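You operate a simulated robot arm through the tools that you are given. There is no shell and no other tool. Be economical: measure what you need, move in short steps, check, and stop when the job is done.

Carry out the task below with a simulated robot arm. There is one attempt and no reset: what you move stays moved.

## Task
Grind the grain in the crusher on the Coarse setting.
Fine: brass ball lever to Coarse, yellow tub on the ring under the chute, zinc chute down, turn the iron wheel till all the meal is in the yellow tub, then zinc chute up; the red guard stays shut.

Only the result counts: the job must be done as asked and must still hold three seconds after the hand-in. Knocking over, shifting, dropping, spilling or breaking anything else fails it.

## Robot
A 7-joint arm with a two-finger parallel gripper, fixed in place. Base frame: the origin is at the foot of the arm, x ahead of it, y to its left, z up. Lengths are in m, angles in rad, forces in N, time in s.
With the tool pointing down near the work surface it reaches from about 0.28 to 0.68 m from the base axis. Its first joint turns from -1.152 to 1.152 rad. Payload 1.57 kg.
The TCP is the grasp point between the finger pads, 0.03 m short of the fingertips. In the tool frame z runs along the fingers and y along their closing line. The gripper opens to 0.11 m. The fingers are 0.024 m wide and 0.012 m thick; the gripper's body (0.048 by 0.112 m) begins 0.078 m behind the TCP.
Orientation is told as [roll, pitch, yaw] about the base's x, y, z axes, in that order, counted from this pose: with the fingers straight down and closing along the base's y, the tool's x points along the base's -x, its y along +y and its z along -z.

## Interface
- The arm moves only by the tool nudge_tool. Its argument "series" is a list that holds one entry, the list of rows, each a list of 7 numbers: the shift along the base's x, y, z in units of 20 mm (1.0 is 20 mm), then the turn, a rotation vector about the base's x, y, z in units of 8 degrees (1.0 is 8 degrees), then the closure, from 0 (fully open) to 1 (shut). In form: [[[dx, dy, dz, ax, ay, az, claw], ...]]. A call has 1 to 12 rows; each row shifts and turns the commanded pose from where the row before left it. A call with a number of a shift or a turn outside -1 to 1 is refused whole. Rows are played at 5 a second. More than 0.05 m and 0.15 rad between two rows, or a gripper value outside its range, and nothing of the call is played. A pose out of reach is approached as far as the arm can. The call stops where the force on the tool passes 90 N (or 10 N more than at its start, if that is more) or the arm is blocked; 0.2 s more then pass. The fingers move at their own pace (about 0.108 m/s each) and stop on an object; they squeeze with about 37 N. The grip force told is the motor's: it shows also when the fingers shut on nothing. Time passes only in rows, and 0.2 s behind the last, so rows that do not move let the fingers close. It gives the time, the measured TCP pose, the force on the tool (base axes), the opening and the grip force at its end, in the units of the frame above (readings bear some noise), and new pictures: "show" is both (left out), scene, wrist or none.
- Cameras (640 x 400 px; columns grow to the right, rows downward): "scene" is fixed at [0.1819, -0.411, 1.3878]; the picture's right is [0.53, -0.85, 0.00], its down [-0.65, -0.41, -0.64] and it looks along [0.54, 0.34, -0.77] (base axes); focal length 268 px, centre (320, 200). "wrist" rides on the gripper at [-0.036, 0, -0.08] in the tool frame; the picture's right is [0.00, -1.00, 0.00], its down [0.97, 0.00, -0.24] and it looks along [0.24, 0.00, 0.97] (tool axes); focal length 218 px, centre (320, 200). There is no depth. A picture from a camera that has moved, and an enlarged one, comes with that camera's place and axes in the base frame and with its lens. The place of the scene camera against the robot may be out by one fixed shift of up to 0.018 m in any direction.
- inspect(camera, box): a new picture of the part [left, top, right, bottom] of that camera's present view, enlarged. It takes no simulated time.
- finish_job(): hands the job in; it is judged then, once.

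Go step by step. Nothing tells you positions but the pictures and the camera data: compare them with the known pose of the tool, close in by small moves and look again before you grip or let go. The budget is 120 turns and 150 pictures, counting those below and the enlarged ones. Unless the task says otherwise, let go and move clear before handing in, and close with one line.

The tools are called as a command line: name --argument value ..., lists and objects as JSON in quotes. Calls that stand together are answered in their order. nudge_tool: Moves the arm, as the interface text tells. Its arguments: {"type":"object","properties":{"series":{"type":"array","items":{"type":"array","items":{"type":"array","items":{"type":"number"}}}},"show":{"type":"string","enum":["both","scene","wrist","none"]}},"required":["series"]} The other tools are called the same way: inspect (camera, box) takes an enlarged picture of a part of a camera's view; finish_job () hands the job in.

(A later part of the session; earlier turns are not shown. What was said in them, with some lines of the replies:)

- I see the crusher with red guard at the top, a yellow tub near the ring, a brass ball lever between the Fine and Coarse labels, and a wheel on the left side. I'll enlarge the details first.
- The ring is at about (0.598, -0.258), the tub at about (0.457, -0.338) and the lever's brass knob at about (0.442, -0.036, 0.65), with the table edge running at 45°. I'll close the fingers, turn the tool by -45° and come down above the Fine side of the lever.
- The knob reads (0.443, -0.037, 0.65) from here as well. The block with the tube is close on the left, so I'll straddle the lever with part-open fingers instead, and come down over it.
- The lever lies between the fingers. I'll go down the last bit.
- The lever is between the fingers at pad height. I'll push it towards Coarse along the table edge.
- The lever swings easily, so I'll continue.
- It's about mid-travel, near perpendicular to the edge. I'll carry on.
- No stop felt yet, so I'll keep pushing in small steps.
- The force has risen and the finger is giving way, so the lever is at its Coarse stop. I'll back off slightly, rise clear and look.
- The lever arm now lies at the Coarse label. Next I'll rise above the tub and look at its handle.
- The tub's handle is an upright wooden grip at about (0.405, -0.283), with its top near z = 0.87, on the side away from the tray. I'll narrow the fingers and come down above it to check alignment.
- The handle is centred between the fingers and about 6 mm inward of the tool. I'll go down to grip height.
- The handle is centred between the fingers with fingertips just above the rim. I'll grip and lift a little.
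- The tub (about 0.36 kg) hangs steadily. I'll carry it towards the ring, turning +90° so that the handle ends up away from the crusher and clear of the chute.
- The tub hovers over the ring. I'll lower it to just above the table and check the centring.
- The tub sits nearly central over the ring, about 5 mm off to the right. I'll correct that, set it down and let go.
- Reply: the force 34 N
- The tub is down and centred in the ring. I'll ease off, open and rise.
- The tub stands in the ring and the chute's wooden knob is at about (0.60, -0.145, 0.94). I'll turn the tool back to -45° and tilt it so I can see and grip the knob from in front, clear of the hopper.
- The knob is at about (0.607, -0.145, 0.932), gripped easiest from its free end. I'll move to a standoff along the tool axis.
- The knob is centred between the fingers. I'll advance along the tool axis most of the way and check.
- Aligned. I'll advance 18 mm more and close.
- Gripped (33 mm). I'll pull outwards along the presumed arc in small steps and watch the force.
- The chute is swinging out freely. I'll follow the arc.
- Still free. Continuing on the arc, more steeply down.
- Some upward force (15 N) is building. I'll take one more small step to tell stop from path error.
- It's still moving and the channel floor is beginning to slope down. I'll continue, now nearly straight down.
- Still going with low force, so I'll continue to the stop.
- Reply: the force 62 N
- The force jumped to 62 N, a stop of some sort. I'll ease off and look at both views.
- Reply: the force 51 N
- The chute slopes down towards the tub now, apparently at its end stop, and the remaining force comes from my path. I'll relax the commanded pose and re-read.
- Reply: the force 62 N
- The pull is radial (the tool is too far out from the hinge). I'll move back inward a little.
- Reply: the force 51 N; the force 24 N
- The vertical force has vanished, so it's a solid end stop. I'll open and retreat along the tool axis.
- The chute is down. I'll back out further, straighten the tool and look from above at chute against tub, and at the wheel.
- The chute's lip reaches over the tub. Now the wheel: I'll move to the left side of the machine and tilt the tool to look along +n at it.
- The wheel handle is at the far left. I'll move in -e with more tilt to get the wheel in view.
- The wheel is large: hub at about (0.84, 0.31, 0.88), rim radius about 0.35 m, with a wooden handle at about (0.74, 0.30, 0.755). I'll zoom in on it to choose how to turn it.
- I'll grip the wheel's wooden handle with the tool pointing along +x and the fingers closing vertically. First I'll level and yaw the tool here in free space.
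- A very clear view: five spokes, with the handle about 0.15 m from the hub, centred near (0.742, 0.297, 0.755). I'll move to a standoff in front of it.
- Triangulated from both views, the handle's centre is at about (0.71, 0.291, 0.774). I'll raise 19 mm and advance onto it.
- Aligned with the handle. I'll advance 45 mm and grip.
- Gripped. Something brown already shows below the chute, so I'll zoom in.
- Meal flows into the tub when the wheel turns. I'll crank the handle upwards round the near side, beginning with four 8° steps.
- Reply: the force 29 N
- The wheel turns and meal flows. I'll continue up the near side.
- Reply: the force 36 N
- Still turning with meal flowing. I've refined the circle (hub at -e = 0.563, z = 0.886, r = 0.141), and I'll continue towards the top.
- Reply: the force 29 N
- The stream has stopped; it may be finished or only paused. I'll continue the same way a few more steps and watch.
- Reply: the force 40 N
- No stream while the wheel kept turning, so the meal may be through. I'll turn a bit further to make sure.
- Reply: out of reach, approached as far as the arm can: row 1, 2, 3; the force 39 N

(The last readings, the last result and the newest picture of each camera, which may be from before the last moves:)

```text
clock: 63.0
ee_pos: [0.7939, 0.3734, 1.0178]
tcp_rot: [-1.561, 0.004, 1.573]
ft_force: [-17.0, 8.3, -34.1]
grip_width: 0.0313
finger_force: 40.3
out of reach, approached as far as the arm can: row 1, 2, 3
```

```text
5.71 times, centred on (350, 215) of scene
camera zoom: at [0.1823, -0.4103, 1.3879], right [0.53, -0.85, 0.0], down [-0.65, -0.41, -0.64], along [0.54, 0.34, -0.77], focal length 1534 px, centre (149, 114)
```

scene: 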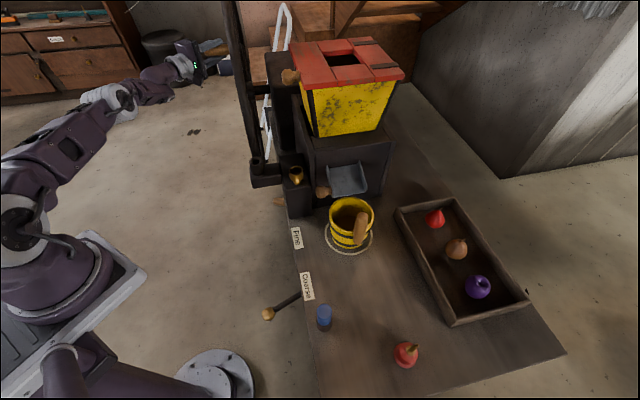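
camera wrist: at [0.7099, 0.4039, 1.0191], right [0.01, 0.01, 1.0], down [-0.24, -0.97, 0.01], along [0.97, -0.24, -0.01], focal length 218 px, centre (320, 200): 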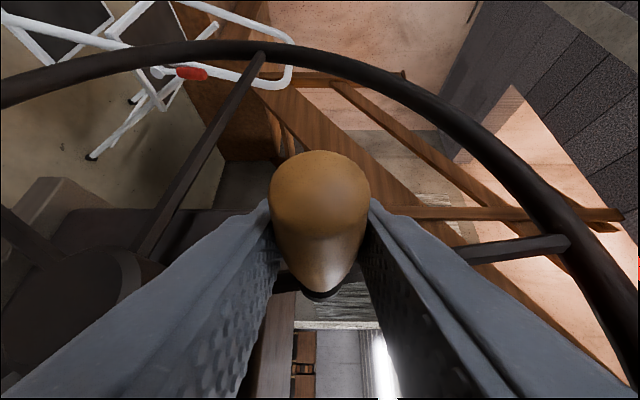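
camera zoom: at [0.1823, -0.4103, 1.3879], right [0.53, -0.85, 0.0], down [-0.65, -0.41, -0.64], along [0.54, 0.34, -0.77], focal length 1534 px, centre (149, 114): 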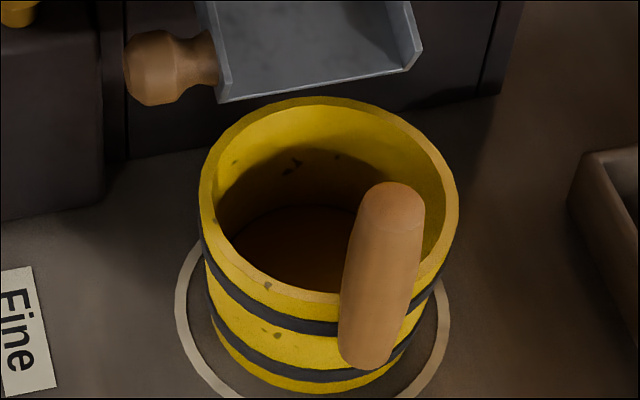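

That's the arm's reach limit. I'll wind back along the same arc, watching whether any more meal flows.

nudge_tool --series '[[[-0.62, -0.62, 0.44, 0, 0, 0, 1], [-0.65, -0.65, 0.33, 0, 0, 0, 1], [-0.66, -0.66, 0.25, 0, 0, 0, 1], [-0.69, -0.69, 0.03, 0, 0, 0, 1], [-0.69, -0.69, -0.1, 0, 0, 0, 1], [-0.67, -0.67, -0.24, 0, 0, 0, 1], [-0.643, -0.643, -0.378, 0, 0, 0, 1], [-0.599, -0.599, -0.501, 0, 0, 0, 1]]]'

```text
clock: 64.0
ee_pos: [0.7406, 0.3186, 1.0155]
tcp_rot: [-1.511, 0.019, 1.572]
ft_force: [3.9, -0.7, -17.3]
grip_width: 0.0319
finger_force: 40.8
stopped in row 5: the force on the tool passed its limit (the readings are from after the stop); the commanded pose is now the measured one
camera wrist: at [0.6614, 0.3531, 1.0198], right [0.06, 0.02, 1.0], down [-0.24, -0.97, 0.03], along [0.97, -0.24, -0.05], focal length 218 px, centre (320, 200)
```

scene: 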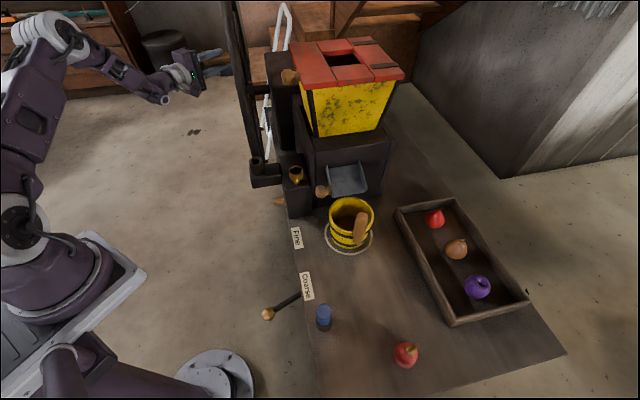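
wrist: 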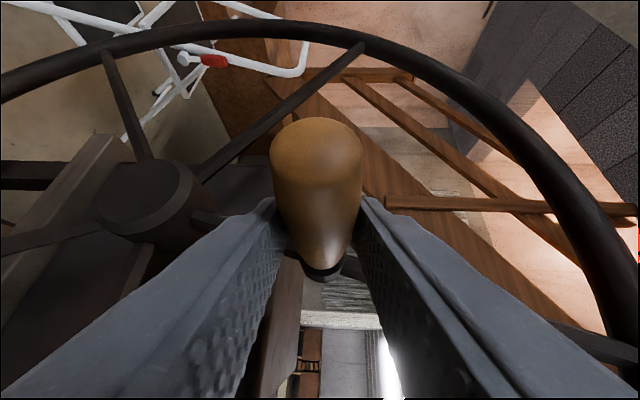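

The forces were path error near the reach limit. I'll continue winding back on the corrected circle, small re-levelling included.

nudge_tool --series '[[[-0.625, -0.625, -0.43, 0, -0.22, 0, 1], [-0.577, -0.577, -0.55, 0, -0.21, 0, 1], [-0.517, -0.517, -0.66, 0, 0, 0, 1], [-0.447, -0.447, -0.755, 0, 0, 0, 1], [-0.369, -0.369, -0.835, 0, 0, 0, 1]]]' --show "scene"

```text
clock: 65.2
ee_pos: [0.6873, 0.2626, 0.9445]
tcp_rot: [-1.553, 0.024, 1.568]
ft_force: [-8.4, -9.3, -22.8]
grip_width: 0.0322
finger_force: 39.6
```

scene: 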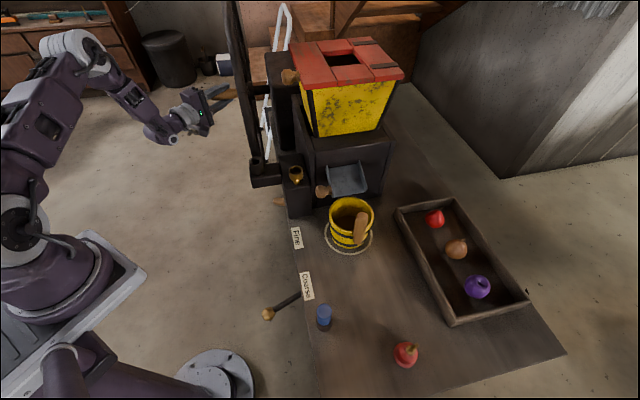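

No stream on winding back. I'll test forward again for a few steps to see whether meal still comes.

nudge_tool --series '[[[0.369, 0.369, 0.835, 0, 0, 0, 1], [0.447, 0.447, 0.755, 0, 0, 0, 1], [0.517, 0.517, 0.66, 0, 0, 0, 1]]]' --show "scene"

```text
clock: 66.0
ee_pos: [0.7138, 0.2951, 1.003]
tcp_rot: [-1.585, 0.013, 1.576]
ft_force: [-9.4, 8.5, 7.2]
grip_width: 0.0317
finger_force: 39.9
```

scene: 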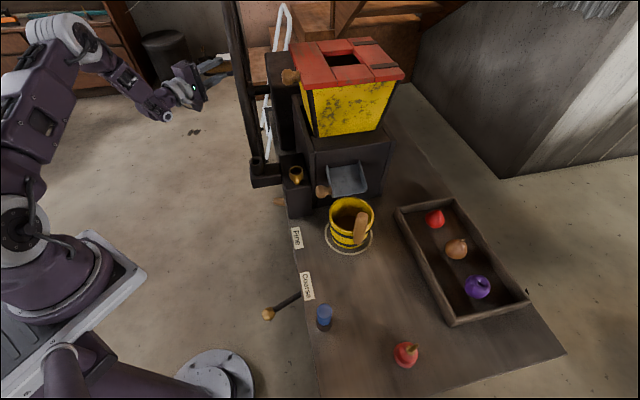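

Still none, so the crusher seems empty. I'll let go of the handle, back off and check the hopper and tub from above.

nudge_tool --series '[[[0, 0, 0, 0, 0, 0, 0.3], [0, 0, 0, 0, 0, 0, 0.3], [-1, 0, 0, 0, 0, 0, 0.3], [-1, 0, 0, 0, 0, 0, 0.3], [-1, 0, 0, 0, 0, 0, 0.3], [-1, 0, 0, 0, 0, 0, 0.3], [-1, 0, 0.5, 0, 0, 0, 0.3], [-1, 0, 0.5, 0, 0, 0, 0.3], [-1, 0, 1, 0.9, 0, 0, 1], [-1, 0, 1, 0.9, 0, 0, 1], [-1, 0, 1, 0.9, 0, 0, 1], [-0.5, 0, 1, 0.9, 0, 0, 1]]]'

```text
clock: 68.6
ee_pos: [0.5257, 0.2949, 1.1013]
tcp_rot: [-1.579, -0.492, 1.571]
ft_force: [0.4, 0.4, 1.1]
grip_width: 0.0
finger_force: 21.2
camera wrist: at [0.4484, 0.3256, 1.1164], right [-0.01, -0.47, 0.88], down [-0.24, -0.86, -0.46], along [0.97, -0.21, -0.11], focal length 218 px, centre (320, 200)
```

scene: 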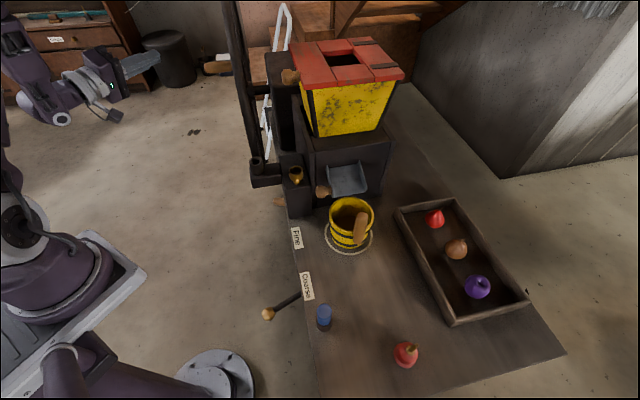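
wrist: 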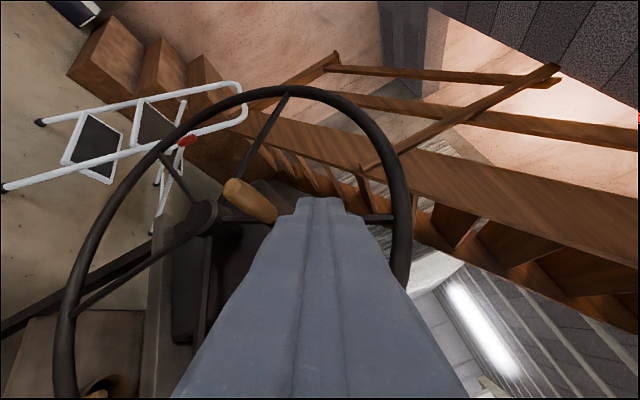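

I'll roll the tool back upright, rise and move towards a spot from which the camera can look into the hopper.

nudge_tool --series '[[[-0.5, -0.2, 1, 0.96, 0, 0, 1], [-0.5, -0.4, 1, 0.96, 0, 0, 1], [-0.5, -0.8, 1, 0.96, 0, 0, 1], [-0.5, -1, 1, 0.96, 0, 0, 1], [-0.3, -1, 1, 0.96, 0, 0, 1], [0, -1, 1, 0.96, 0, 0, 1], [0, -1, 1, 0.96, 0, 0, 1], [0, -1, 1, 0.94, 0, 0, 1], [0, -1, 1, 0, 0.9, 0, 1], [0, -1, 1, 0, 0.9, 0, 1], [0, -1, 1, 0, 0.9, 0, 1], [0, -1, 1, 0, 0.9, 0, 1]]]' --show "wrist"

```text
clock: 71.2
ee_pos: [0.5045, 0.0744, 1.347]
tcp_rot: [-0.029, -1.07, 0.026]
ft_force: [-0.9, -0.7, 0.8]
grip_width: 0.0
finger_force: 21.5
out of reach, approached as far as the arm can: row 6
camera wrist: at [0.4536, 0.0734, 1.4161], right [0.0, -1.0, 0.01], down [-0.68, -0.01, -0.74], along [0.74, -0.01, -0.68], focal length 218 px, centre (320, 200)
```

wrist: 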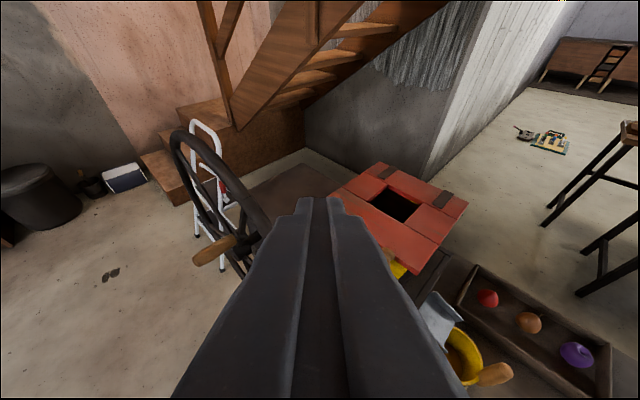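

inspect --camera "wrist" --box '[355, 175, 435, 235]'

nudge_tool --series '[[[0, -1, 0, 0, 0.6, 0, 1], [0, -1, 0, 0, 0.6, 0, 1], [0, -1, 0, 0, 0.6, 0, 1], [0.5, -1, 0, 0, 0, 0, 1], [0.5, -1, 0, 0, 0, 0, 1], [0.5, -1, 0, 0, 0, 0, 1]]]' --show "wrist"

```text
6.67 times, centred on (395, 205) of wrist
camera zoom: at [0.4536, 0.0734, 1.4161], right [0.0, -1.0, 0.01], down [-0.68, -0.01, -0.74], along [0.74, -0.01, -0.68], focal length 1455 px, centre (-180, 167)
```

zoom: 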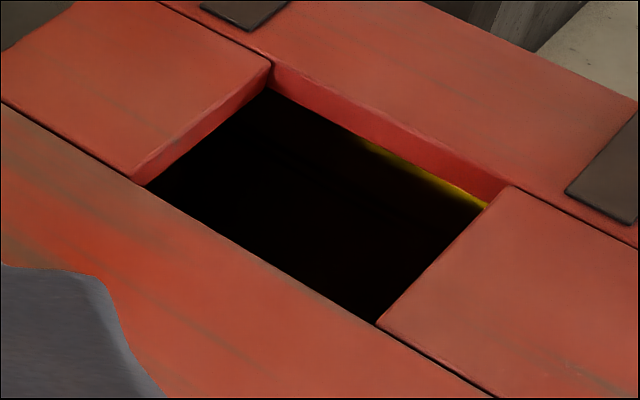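

```text
clock: 72.6
ee_pos: [0.5334, -0.0446, 1.3444]
tcp_rot: [-0.022, -0.819, 0.021]
ft_force: [0.1, -0.3, 1.0]
grip_width: 0.0
finger_force: 21.5
camera wrist: at [0.5009, -0.0455, 1.425], right [0.0, -1.0, 0.02], down [-0.84, -0.01, -0.54], along [0.54, -0.01, -0.84], focal length 218 px, centre (320, 200)
```

wrist: 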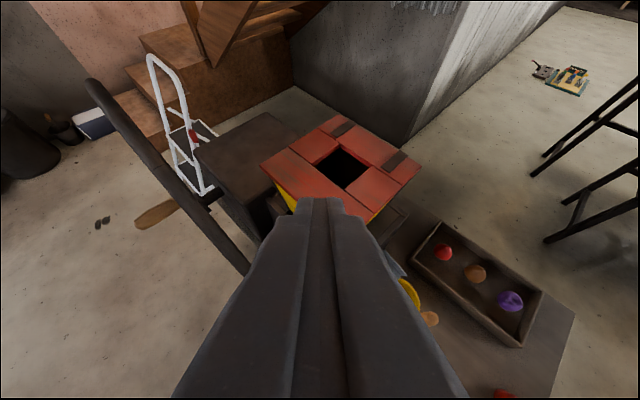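

The hopper interior is too dark to read. I'll go above the tub and look at the meal in it.

nudge_tool --series '[[[0, -1, 0, 0, 0.6, 0, 1], [0, -1, 0, 0, 0.6, 0, 1], [0, -1, 0, 0, 0.6, 0, 1], [0, -1, 0, 0, 0.6, 0, 1], [0, -1, 0, 0, 0.6, 0, 1], [0, -1, -1, 0, 0.6, 0, 1], [0, -1, -1, 0, 0.6, 0, 1], [0, -1, -1, 0, 0.6, 0, 1], [0, -1, -1, 0, 0.6, 0, 1], [0, -1, -1, 0, 0.4, 0, 1]]]' --show "wrist"

inspect --camera "wrist" --box '[260, 40, 420, 200]'

```text
clock: 74.8
ee_pos: [0.5221, -0.2368, 1.262]
tcp_rot: [-0.025, -0.108, 0.023]
ft_force: [0.8, -0.1, -0.5]
grip_width: 0.0
finger_force: 21.3
out of reach, approached as far as the arm can: row 8, 9
camera wrist: at [0.5511, -0.2363, 1.3453], right [0.02, -1.0, 0.02], down [-0.99, -0.02, 0.13], along [-0.13, -0.03, -0.99], focal length 218 px, centre (320, 200)
```

wrist: 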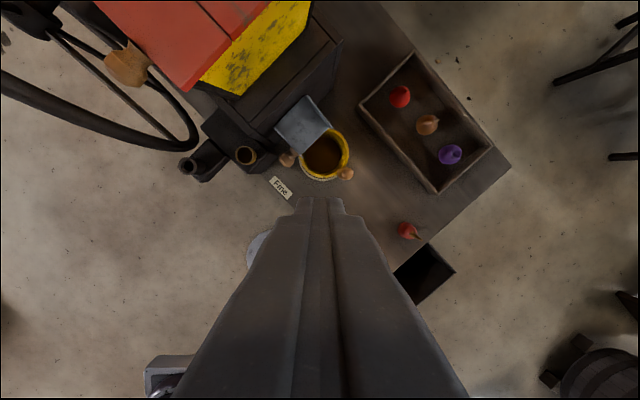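

```text
2.50 times, centred on (340, 120) of wrist
camera zoom: at [0.5511, -0.2363, 1.3453], right [0.02, -1.0, 0.02], down [-0.99, -0.02, 0.13], along [-0.13, -0.03, -0.99], focal length 546 px, centre (270, 400)
```

zoom: 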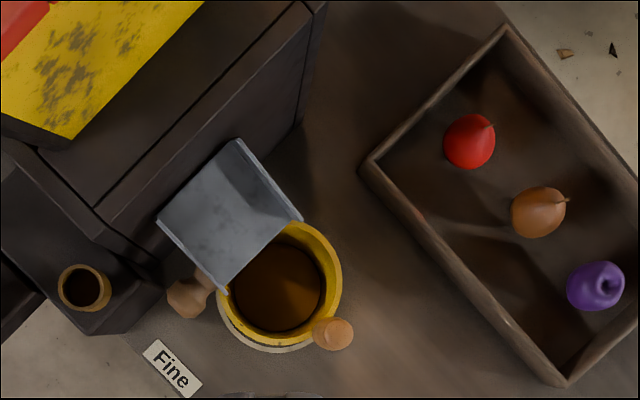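

The tub now holds a broad surface of brown meal and the stream has ended for good. Next I'll swing the chute back up: first the -45° yaw near the front of the machine.

nudge_tool --series '[[[-0.3, 0, -1, 0, 0, -0.8, 0.57], [-0.3, 0, -1, 0, 0, -0.8, 0.57], [-0.3, 0, -1, 0, 0, -0.8, 0.57], [-0.3, 0, -1, 0, 0, -0.8, 0.57], [-0.3, 0, -1, 0, 0, -0.8, 0.57], [-0.3, 0, -1, 0, 0, -0.8, 0.57], [0, 0, -1, 0, 0, -0.8, 0.57], [0, 0, -1, 0, 0, 0, 0.57]]]' --show "none"

```text
clock: 76.6
ee_pos: [0.4856, -0.2367, 1.1025]
tcp_rot: [-0.019, -0.109, -0.762]
ft_force: [0.6, 0.5, 0.2]
grip_width: 0.0471
finger_force: 0.1
```

nudge_tool --series '[[[-0.13, -0.2, -0.6, 0.77, -0.59, -0.03, 0.57], [-0.13, -0.2, -0.6, 0.77, -0.59, -0.03, 0.57], [-0.13, -0.2, -0.6, 0.77, -0.59, -0.03, 0.57], [-0.13, -0.2, -0.6, 0.77, -0.59, -0.03, 0.57], [-0.13, -0.2, -0.6, 0.77, -0.59, -0.03, 0.57], [-0.13, -0.2, -0.6, 0.77, -0.59, -0.03, 0.57]]]' --show "wrist"

```text
clock: 78.0
ee_pos: [0.4709, -0.2608, 1.0316]
tcp_rot: [0.786, 0.012, -0.825]
ft_force: [-0.1, -0.1, 0.2]
grip_width: 0.0472
finger_force: 0.1
camera wrist: at [0.4561, -0.3278, 1.0871], right [-0.53, -0.47, -0.71], down [-0.78, 0.6, 0.18], along [0.34, 0.65, -0.68], focal length 218 px, centre (320, 200)
```

wrist: 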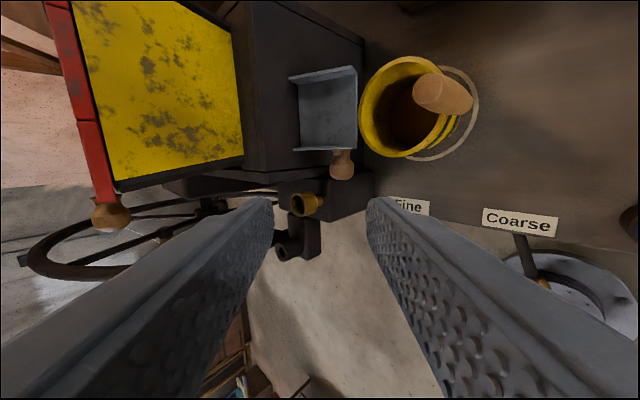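

Oriented as before. I'll go to the earlier standoff point.

nudge_tool --series '[[[0.4, 0.35, -0.88, 0, 0, 0.05, 0.57], [0.4, 0.35, -0.88, 0, 0, 0.05, 0.57], [0.4, 0.35, -0.88, 0, 0, 0.05, 0.57], [0.4, 0.35, -0.88, 0, 0, 0.05, 0.57], [0.4, 0.35, -0.88, 0, 0, 0.05, 0.57], [0.38, 0.33, -0.86, 0, 0, 0.05, 0.57]]]' --show "wrist"

```text
clock: 79.4
ee_pos: [0.5201, -0.2197, 0.9261]
tcp_rot: [0.783, 0.011, -0.784]
ft_force: [-0.4, -0.9, 1.0]
grip_width: 0.047
finger_force: 0.1
camera wrist: at [0.5081, -0.2867, 0.9808], right [-0.51, -0.5, -0.71], down [-0.81, 0.56, 0.18], along [0.31, 0.66, -0.68], focal length 218 px, centre (320, 200)
```

wrist: 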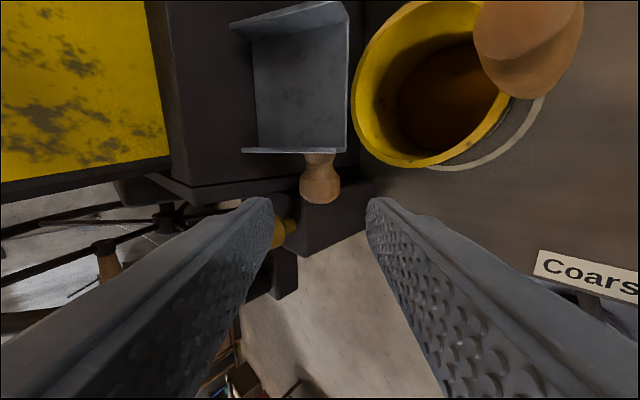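

The view matches the one when I left. I'll advance onto the knob and close.

nudge_tool --series '[[[0.57, 0.65, -0.86, 0, 0, 0, 0.57], [0.57, 0.65, -0.86, 0, 0, 0, 0.57], [0.57, 0.65, -0.86, 0, 0, 0, 0.57], [0.57, 0.65, -0.84, 0, 0, 0, 0.57], [0, 0, 0, 0, 0, 0, 1], [0, 0, 0, 0, 0, 0, 1], [0, 0, 0, 0, 0, 0, 1]]]' --show "wrist"

```text
clock: 81.0
ee_pos: [0.5642, -0.1679, 0.8554]
tcp_rot: [0.784, 0.012, -0.784]
ft_force: [-4.6, 0.6, 2.6]
grip_width: 0.0322
finger_force: 41.1
camera wrist: at [0.5531, -0.2351, 0.9122], right [-0.51, -0.5, -0.71], down [-0.81, 0.56, 0.18], along [0.31, 0.66, -0.68], focal length 218 px, centre (320, 200)
```

wrist: 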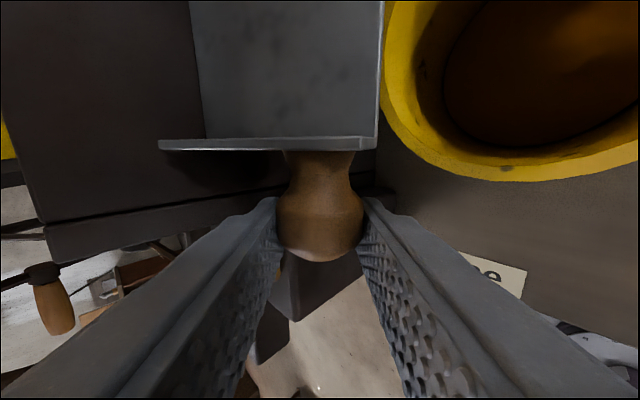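

Gripped again. I'll retrace the recorded arc upwards.

nudge_tool --series '[[[-0.1, -0.25, 0.55, 0, 0, 0, 1], [0, 0, 0.45, 0, 0, 0, 1], [0, 0, 0.45, 0, 0, 0, 1], [0, 0.03, 0.46, 0, 0, 0, 1], [0.08, 0.07, 0.45, 0, 0, 0, 1], [0.11, 0.1, 0.45, 0, 0, 0, 1]]]' --show "wrist"

```text
clock: 82.4
ee_pos: [0.5665, -0.1693, 0.9152]
tcp_rot: [0.782, 0.011, -0.784]
ft_force: [-6.2, 5.4, -10.5]
grip_width: 0.0331
finger_force: 41.2
camera wrist: at [0.5541, -0.2364, 0.9701], right [-0.51, -0.5, -0.7], down [-0.81, 0.56, 0.18], along [0.31, 0.66, -0.69], focal length 218 px, centre (320, 200)
```

wrist: 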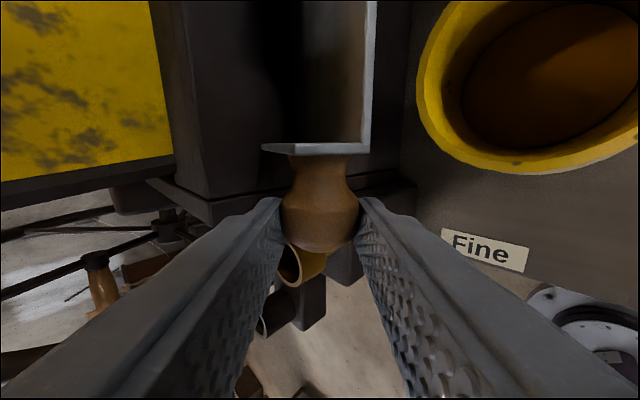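

Following well. Now the last part back to the upright stop.

nudge_tool --series '[[[0.28, 0.27, 0.52, 0, 0, 0, 1], [0.35, 0.33, 0.45, 0, 0, 0, 1], [0.32, 0.34, 0.22, 0, 0, 0, 1], [0.3, 0.34, 0.17, 0, 0, 0, 1], [0.12, 0.12, 0.0, 0, 0, 0, 1], [0, 0, 0, 0, 0, 0, 1]]]' --show "wrist"

```text
clock: 83.8
ee_pos: [0.5919, -0.1441, 0.9417]
tcp_rot: [0.78, 0.007, -0.787]
ft_force: [-40.7, -34.4, 25.3]
grip_width: 0.0332
finger_force: 41.3
camera wrist: at [0.5801, -0.2117, 0.9974], right [-0.51, -0.5, -0.7], down [-0.8, 0.57, 0.18], along [0.31, 0.66, -0.69], focal length 218 px, centre (320, 200)
```

wrist: 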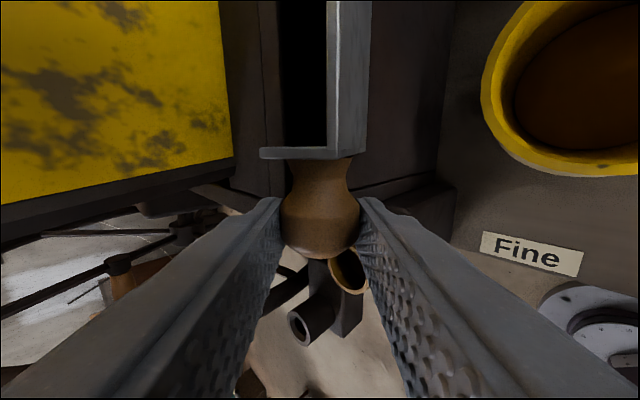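

The chute is back against its upright stop, at the same pose as at the beginning. I'll release and back out along the tool axis.

nudge_tool --series '[[[-0.06, -0.06, 0, 0, 0, 0, 1], [0, 0, 0, 0, 0, 0, 0.57], [0, 0, 0, 0, 0, 0, 0.57], [-0.5, -0.5, 0.7, 0, 0, 0, 0.57], [-0.5, -0.5, 0.7, 0, 0, 0, 0.57], [-0.5, -0.5, 0.7, 0, 0, 0, 0.57], [-0.5, -0.5, 0.7, 0, 0, 0, 0.57], [-0.5, -0.5, 0.7, 0, 0, 0, 0.57], [-0.5, -0.5, 0.7, 0, 0, 0, 0.57]]]'

inspect --camera "wrist" --box '[240, 0, 500, 220]'

```text
clock: 85.8
ee_pos: [0.5323, -0.2017, 1.0253]
tcp_rot: [0.784, 0.011, -0.785]
ft_force: [0.0, 0.8, 0.3]
grip_width: 0.0473
finger_force: 0.0
camera wrist: at [0.5207, -0.2693, 1.0816], right [-0.51, -0.5, -0.71], down [-0.81, 0.56, 0.18], along [0.31, 0.66, -0.68], focal length 218 px, centre (320, 200)
```

scene: 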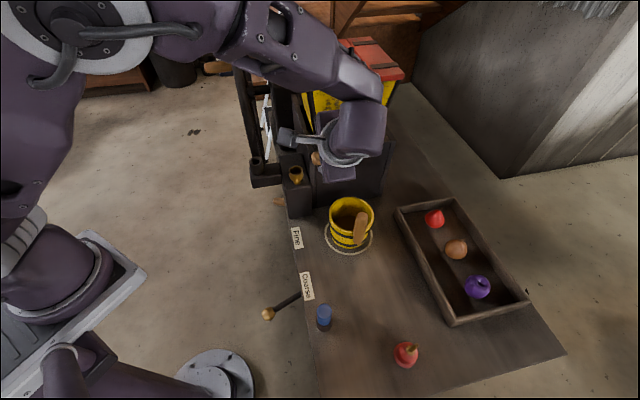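
wrist: 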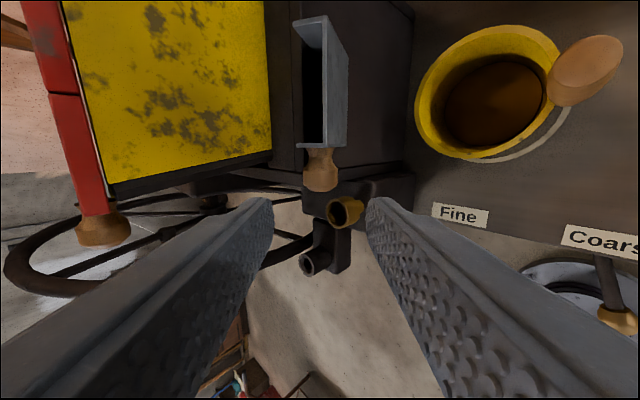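

```text
1.82 times, centred on (370, 110) of wrist
camera zoom: at [0.5207, -0.2693, 1.0816], right [-0.51, -0.5, -0.71], down [-0.81, 0.56, 0.18], along [0.31, 0.66, -0.68], focal length 397 px, centre (229, 364)
```

zoom: 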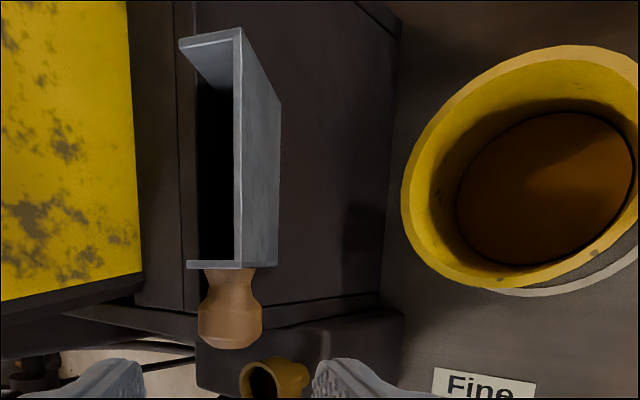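

The chute is up, the tub stands in the ring with its meal, the lever is at Coarse and the guard is shut. I'll back well clear and take a final look.

nudge_tool --series '[[[-0.5, -0.3, 1, 0, 0, 0, 0.57], [-0.5, -0.3, 1, 0, 0, 0, 0.57], [-0.7, 0, 1, 0, 0, 0, 0.57], [-0.7, 0, 1, 0, 0, 0, 0.57], [-0.7, 0.5, 1, -0.6, 0.6, 0, 0.57], [-0.7, 0.8, 0.5, -0.6, 0.6, 0, 0.57], [-0.7, 0.8, 0, -0.6, 0.6, 0, 0.57], [-0.5, 0.8, 0, -0.6, 0.6, 0, 0.57], [0, 0.8, 0, -0.6, 0.6, 0, 0.57], [0, 0.8, 0, -0.6, 0.6, 0, 0.57], [0, 0.8, 0, 0, 0, 0, 0.57], [0, 0.8, 0, 0, 0, 0, 0.57]]]' --show "scene"

inspect --camera "scene" --box '[240, 30, 420, 230]'

inspect --camera "scene" --box '[290, 140, 400, 260]'

```text
clock: 88.4
ee_pos: [0.4336, -0.0911, 1.136]
tcp_rot: [0.073, 0.012, -0.791]
ft_force: [0.7, 0.8, 0.1]
grip_width: 0.0474
finger_force: 0.1
```

scene: 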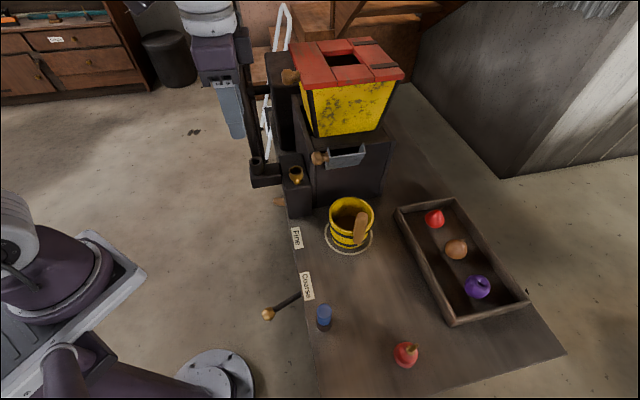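

```text
2.00 times, centred on (330, 130) of scene
camera zoom: at [0.1819, -0.411, 1.3878], right [0.53, -0.85, 0.0], down [-0.65, -0.41, -0.64], along [0.54, 0.34, -0.77], focal length 537 px, centre (300, 340)
```

zoom: 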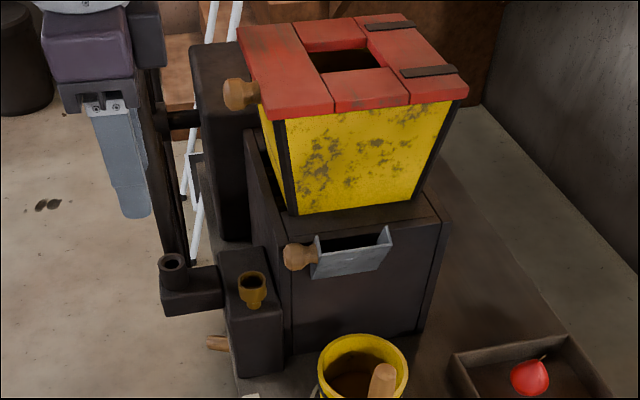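

```text
3.33 times, centred on (345, 200) of scene
camera zoom: at [0.1819, -0.411, 1.3878], right [0.53, -0.85, 0.0], down [-0.65, -0.41, -0.64], along [0.54, 0.34, -0.77], focal length 895 px, centre (237, 200)
```

zoom: 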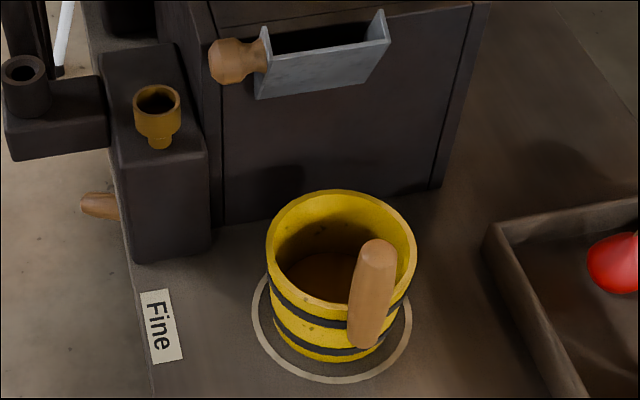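

Everything is in its asked-for state and nothing else has moved: lever at Coarse, tub on the ring holding the meal, chute up, guard shut and the arm clear. I'll hand it in.

finish_job

```text
The job is handed in.
```

I handed the job in: the lever is at Coarse, the meal is in the yellow tub on the ring, the zinc chute is back up and the red guard stayed shut. I took the grinding as done because no more meal came when I kept turning the wheel; the hopper was too dark to see whether it was empty.
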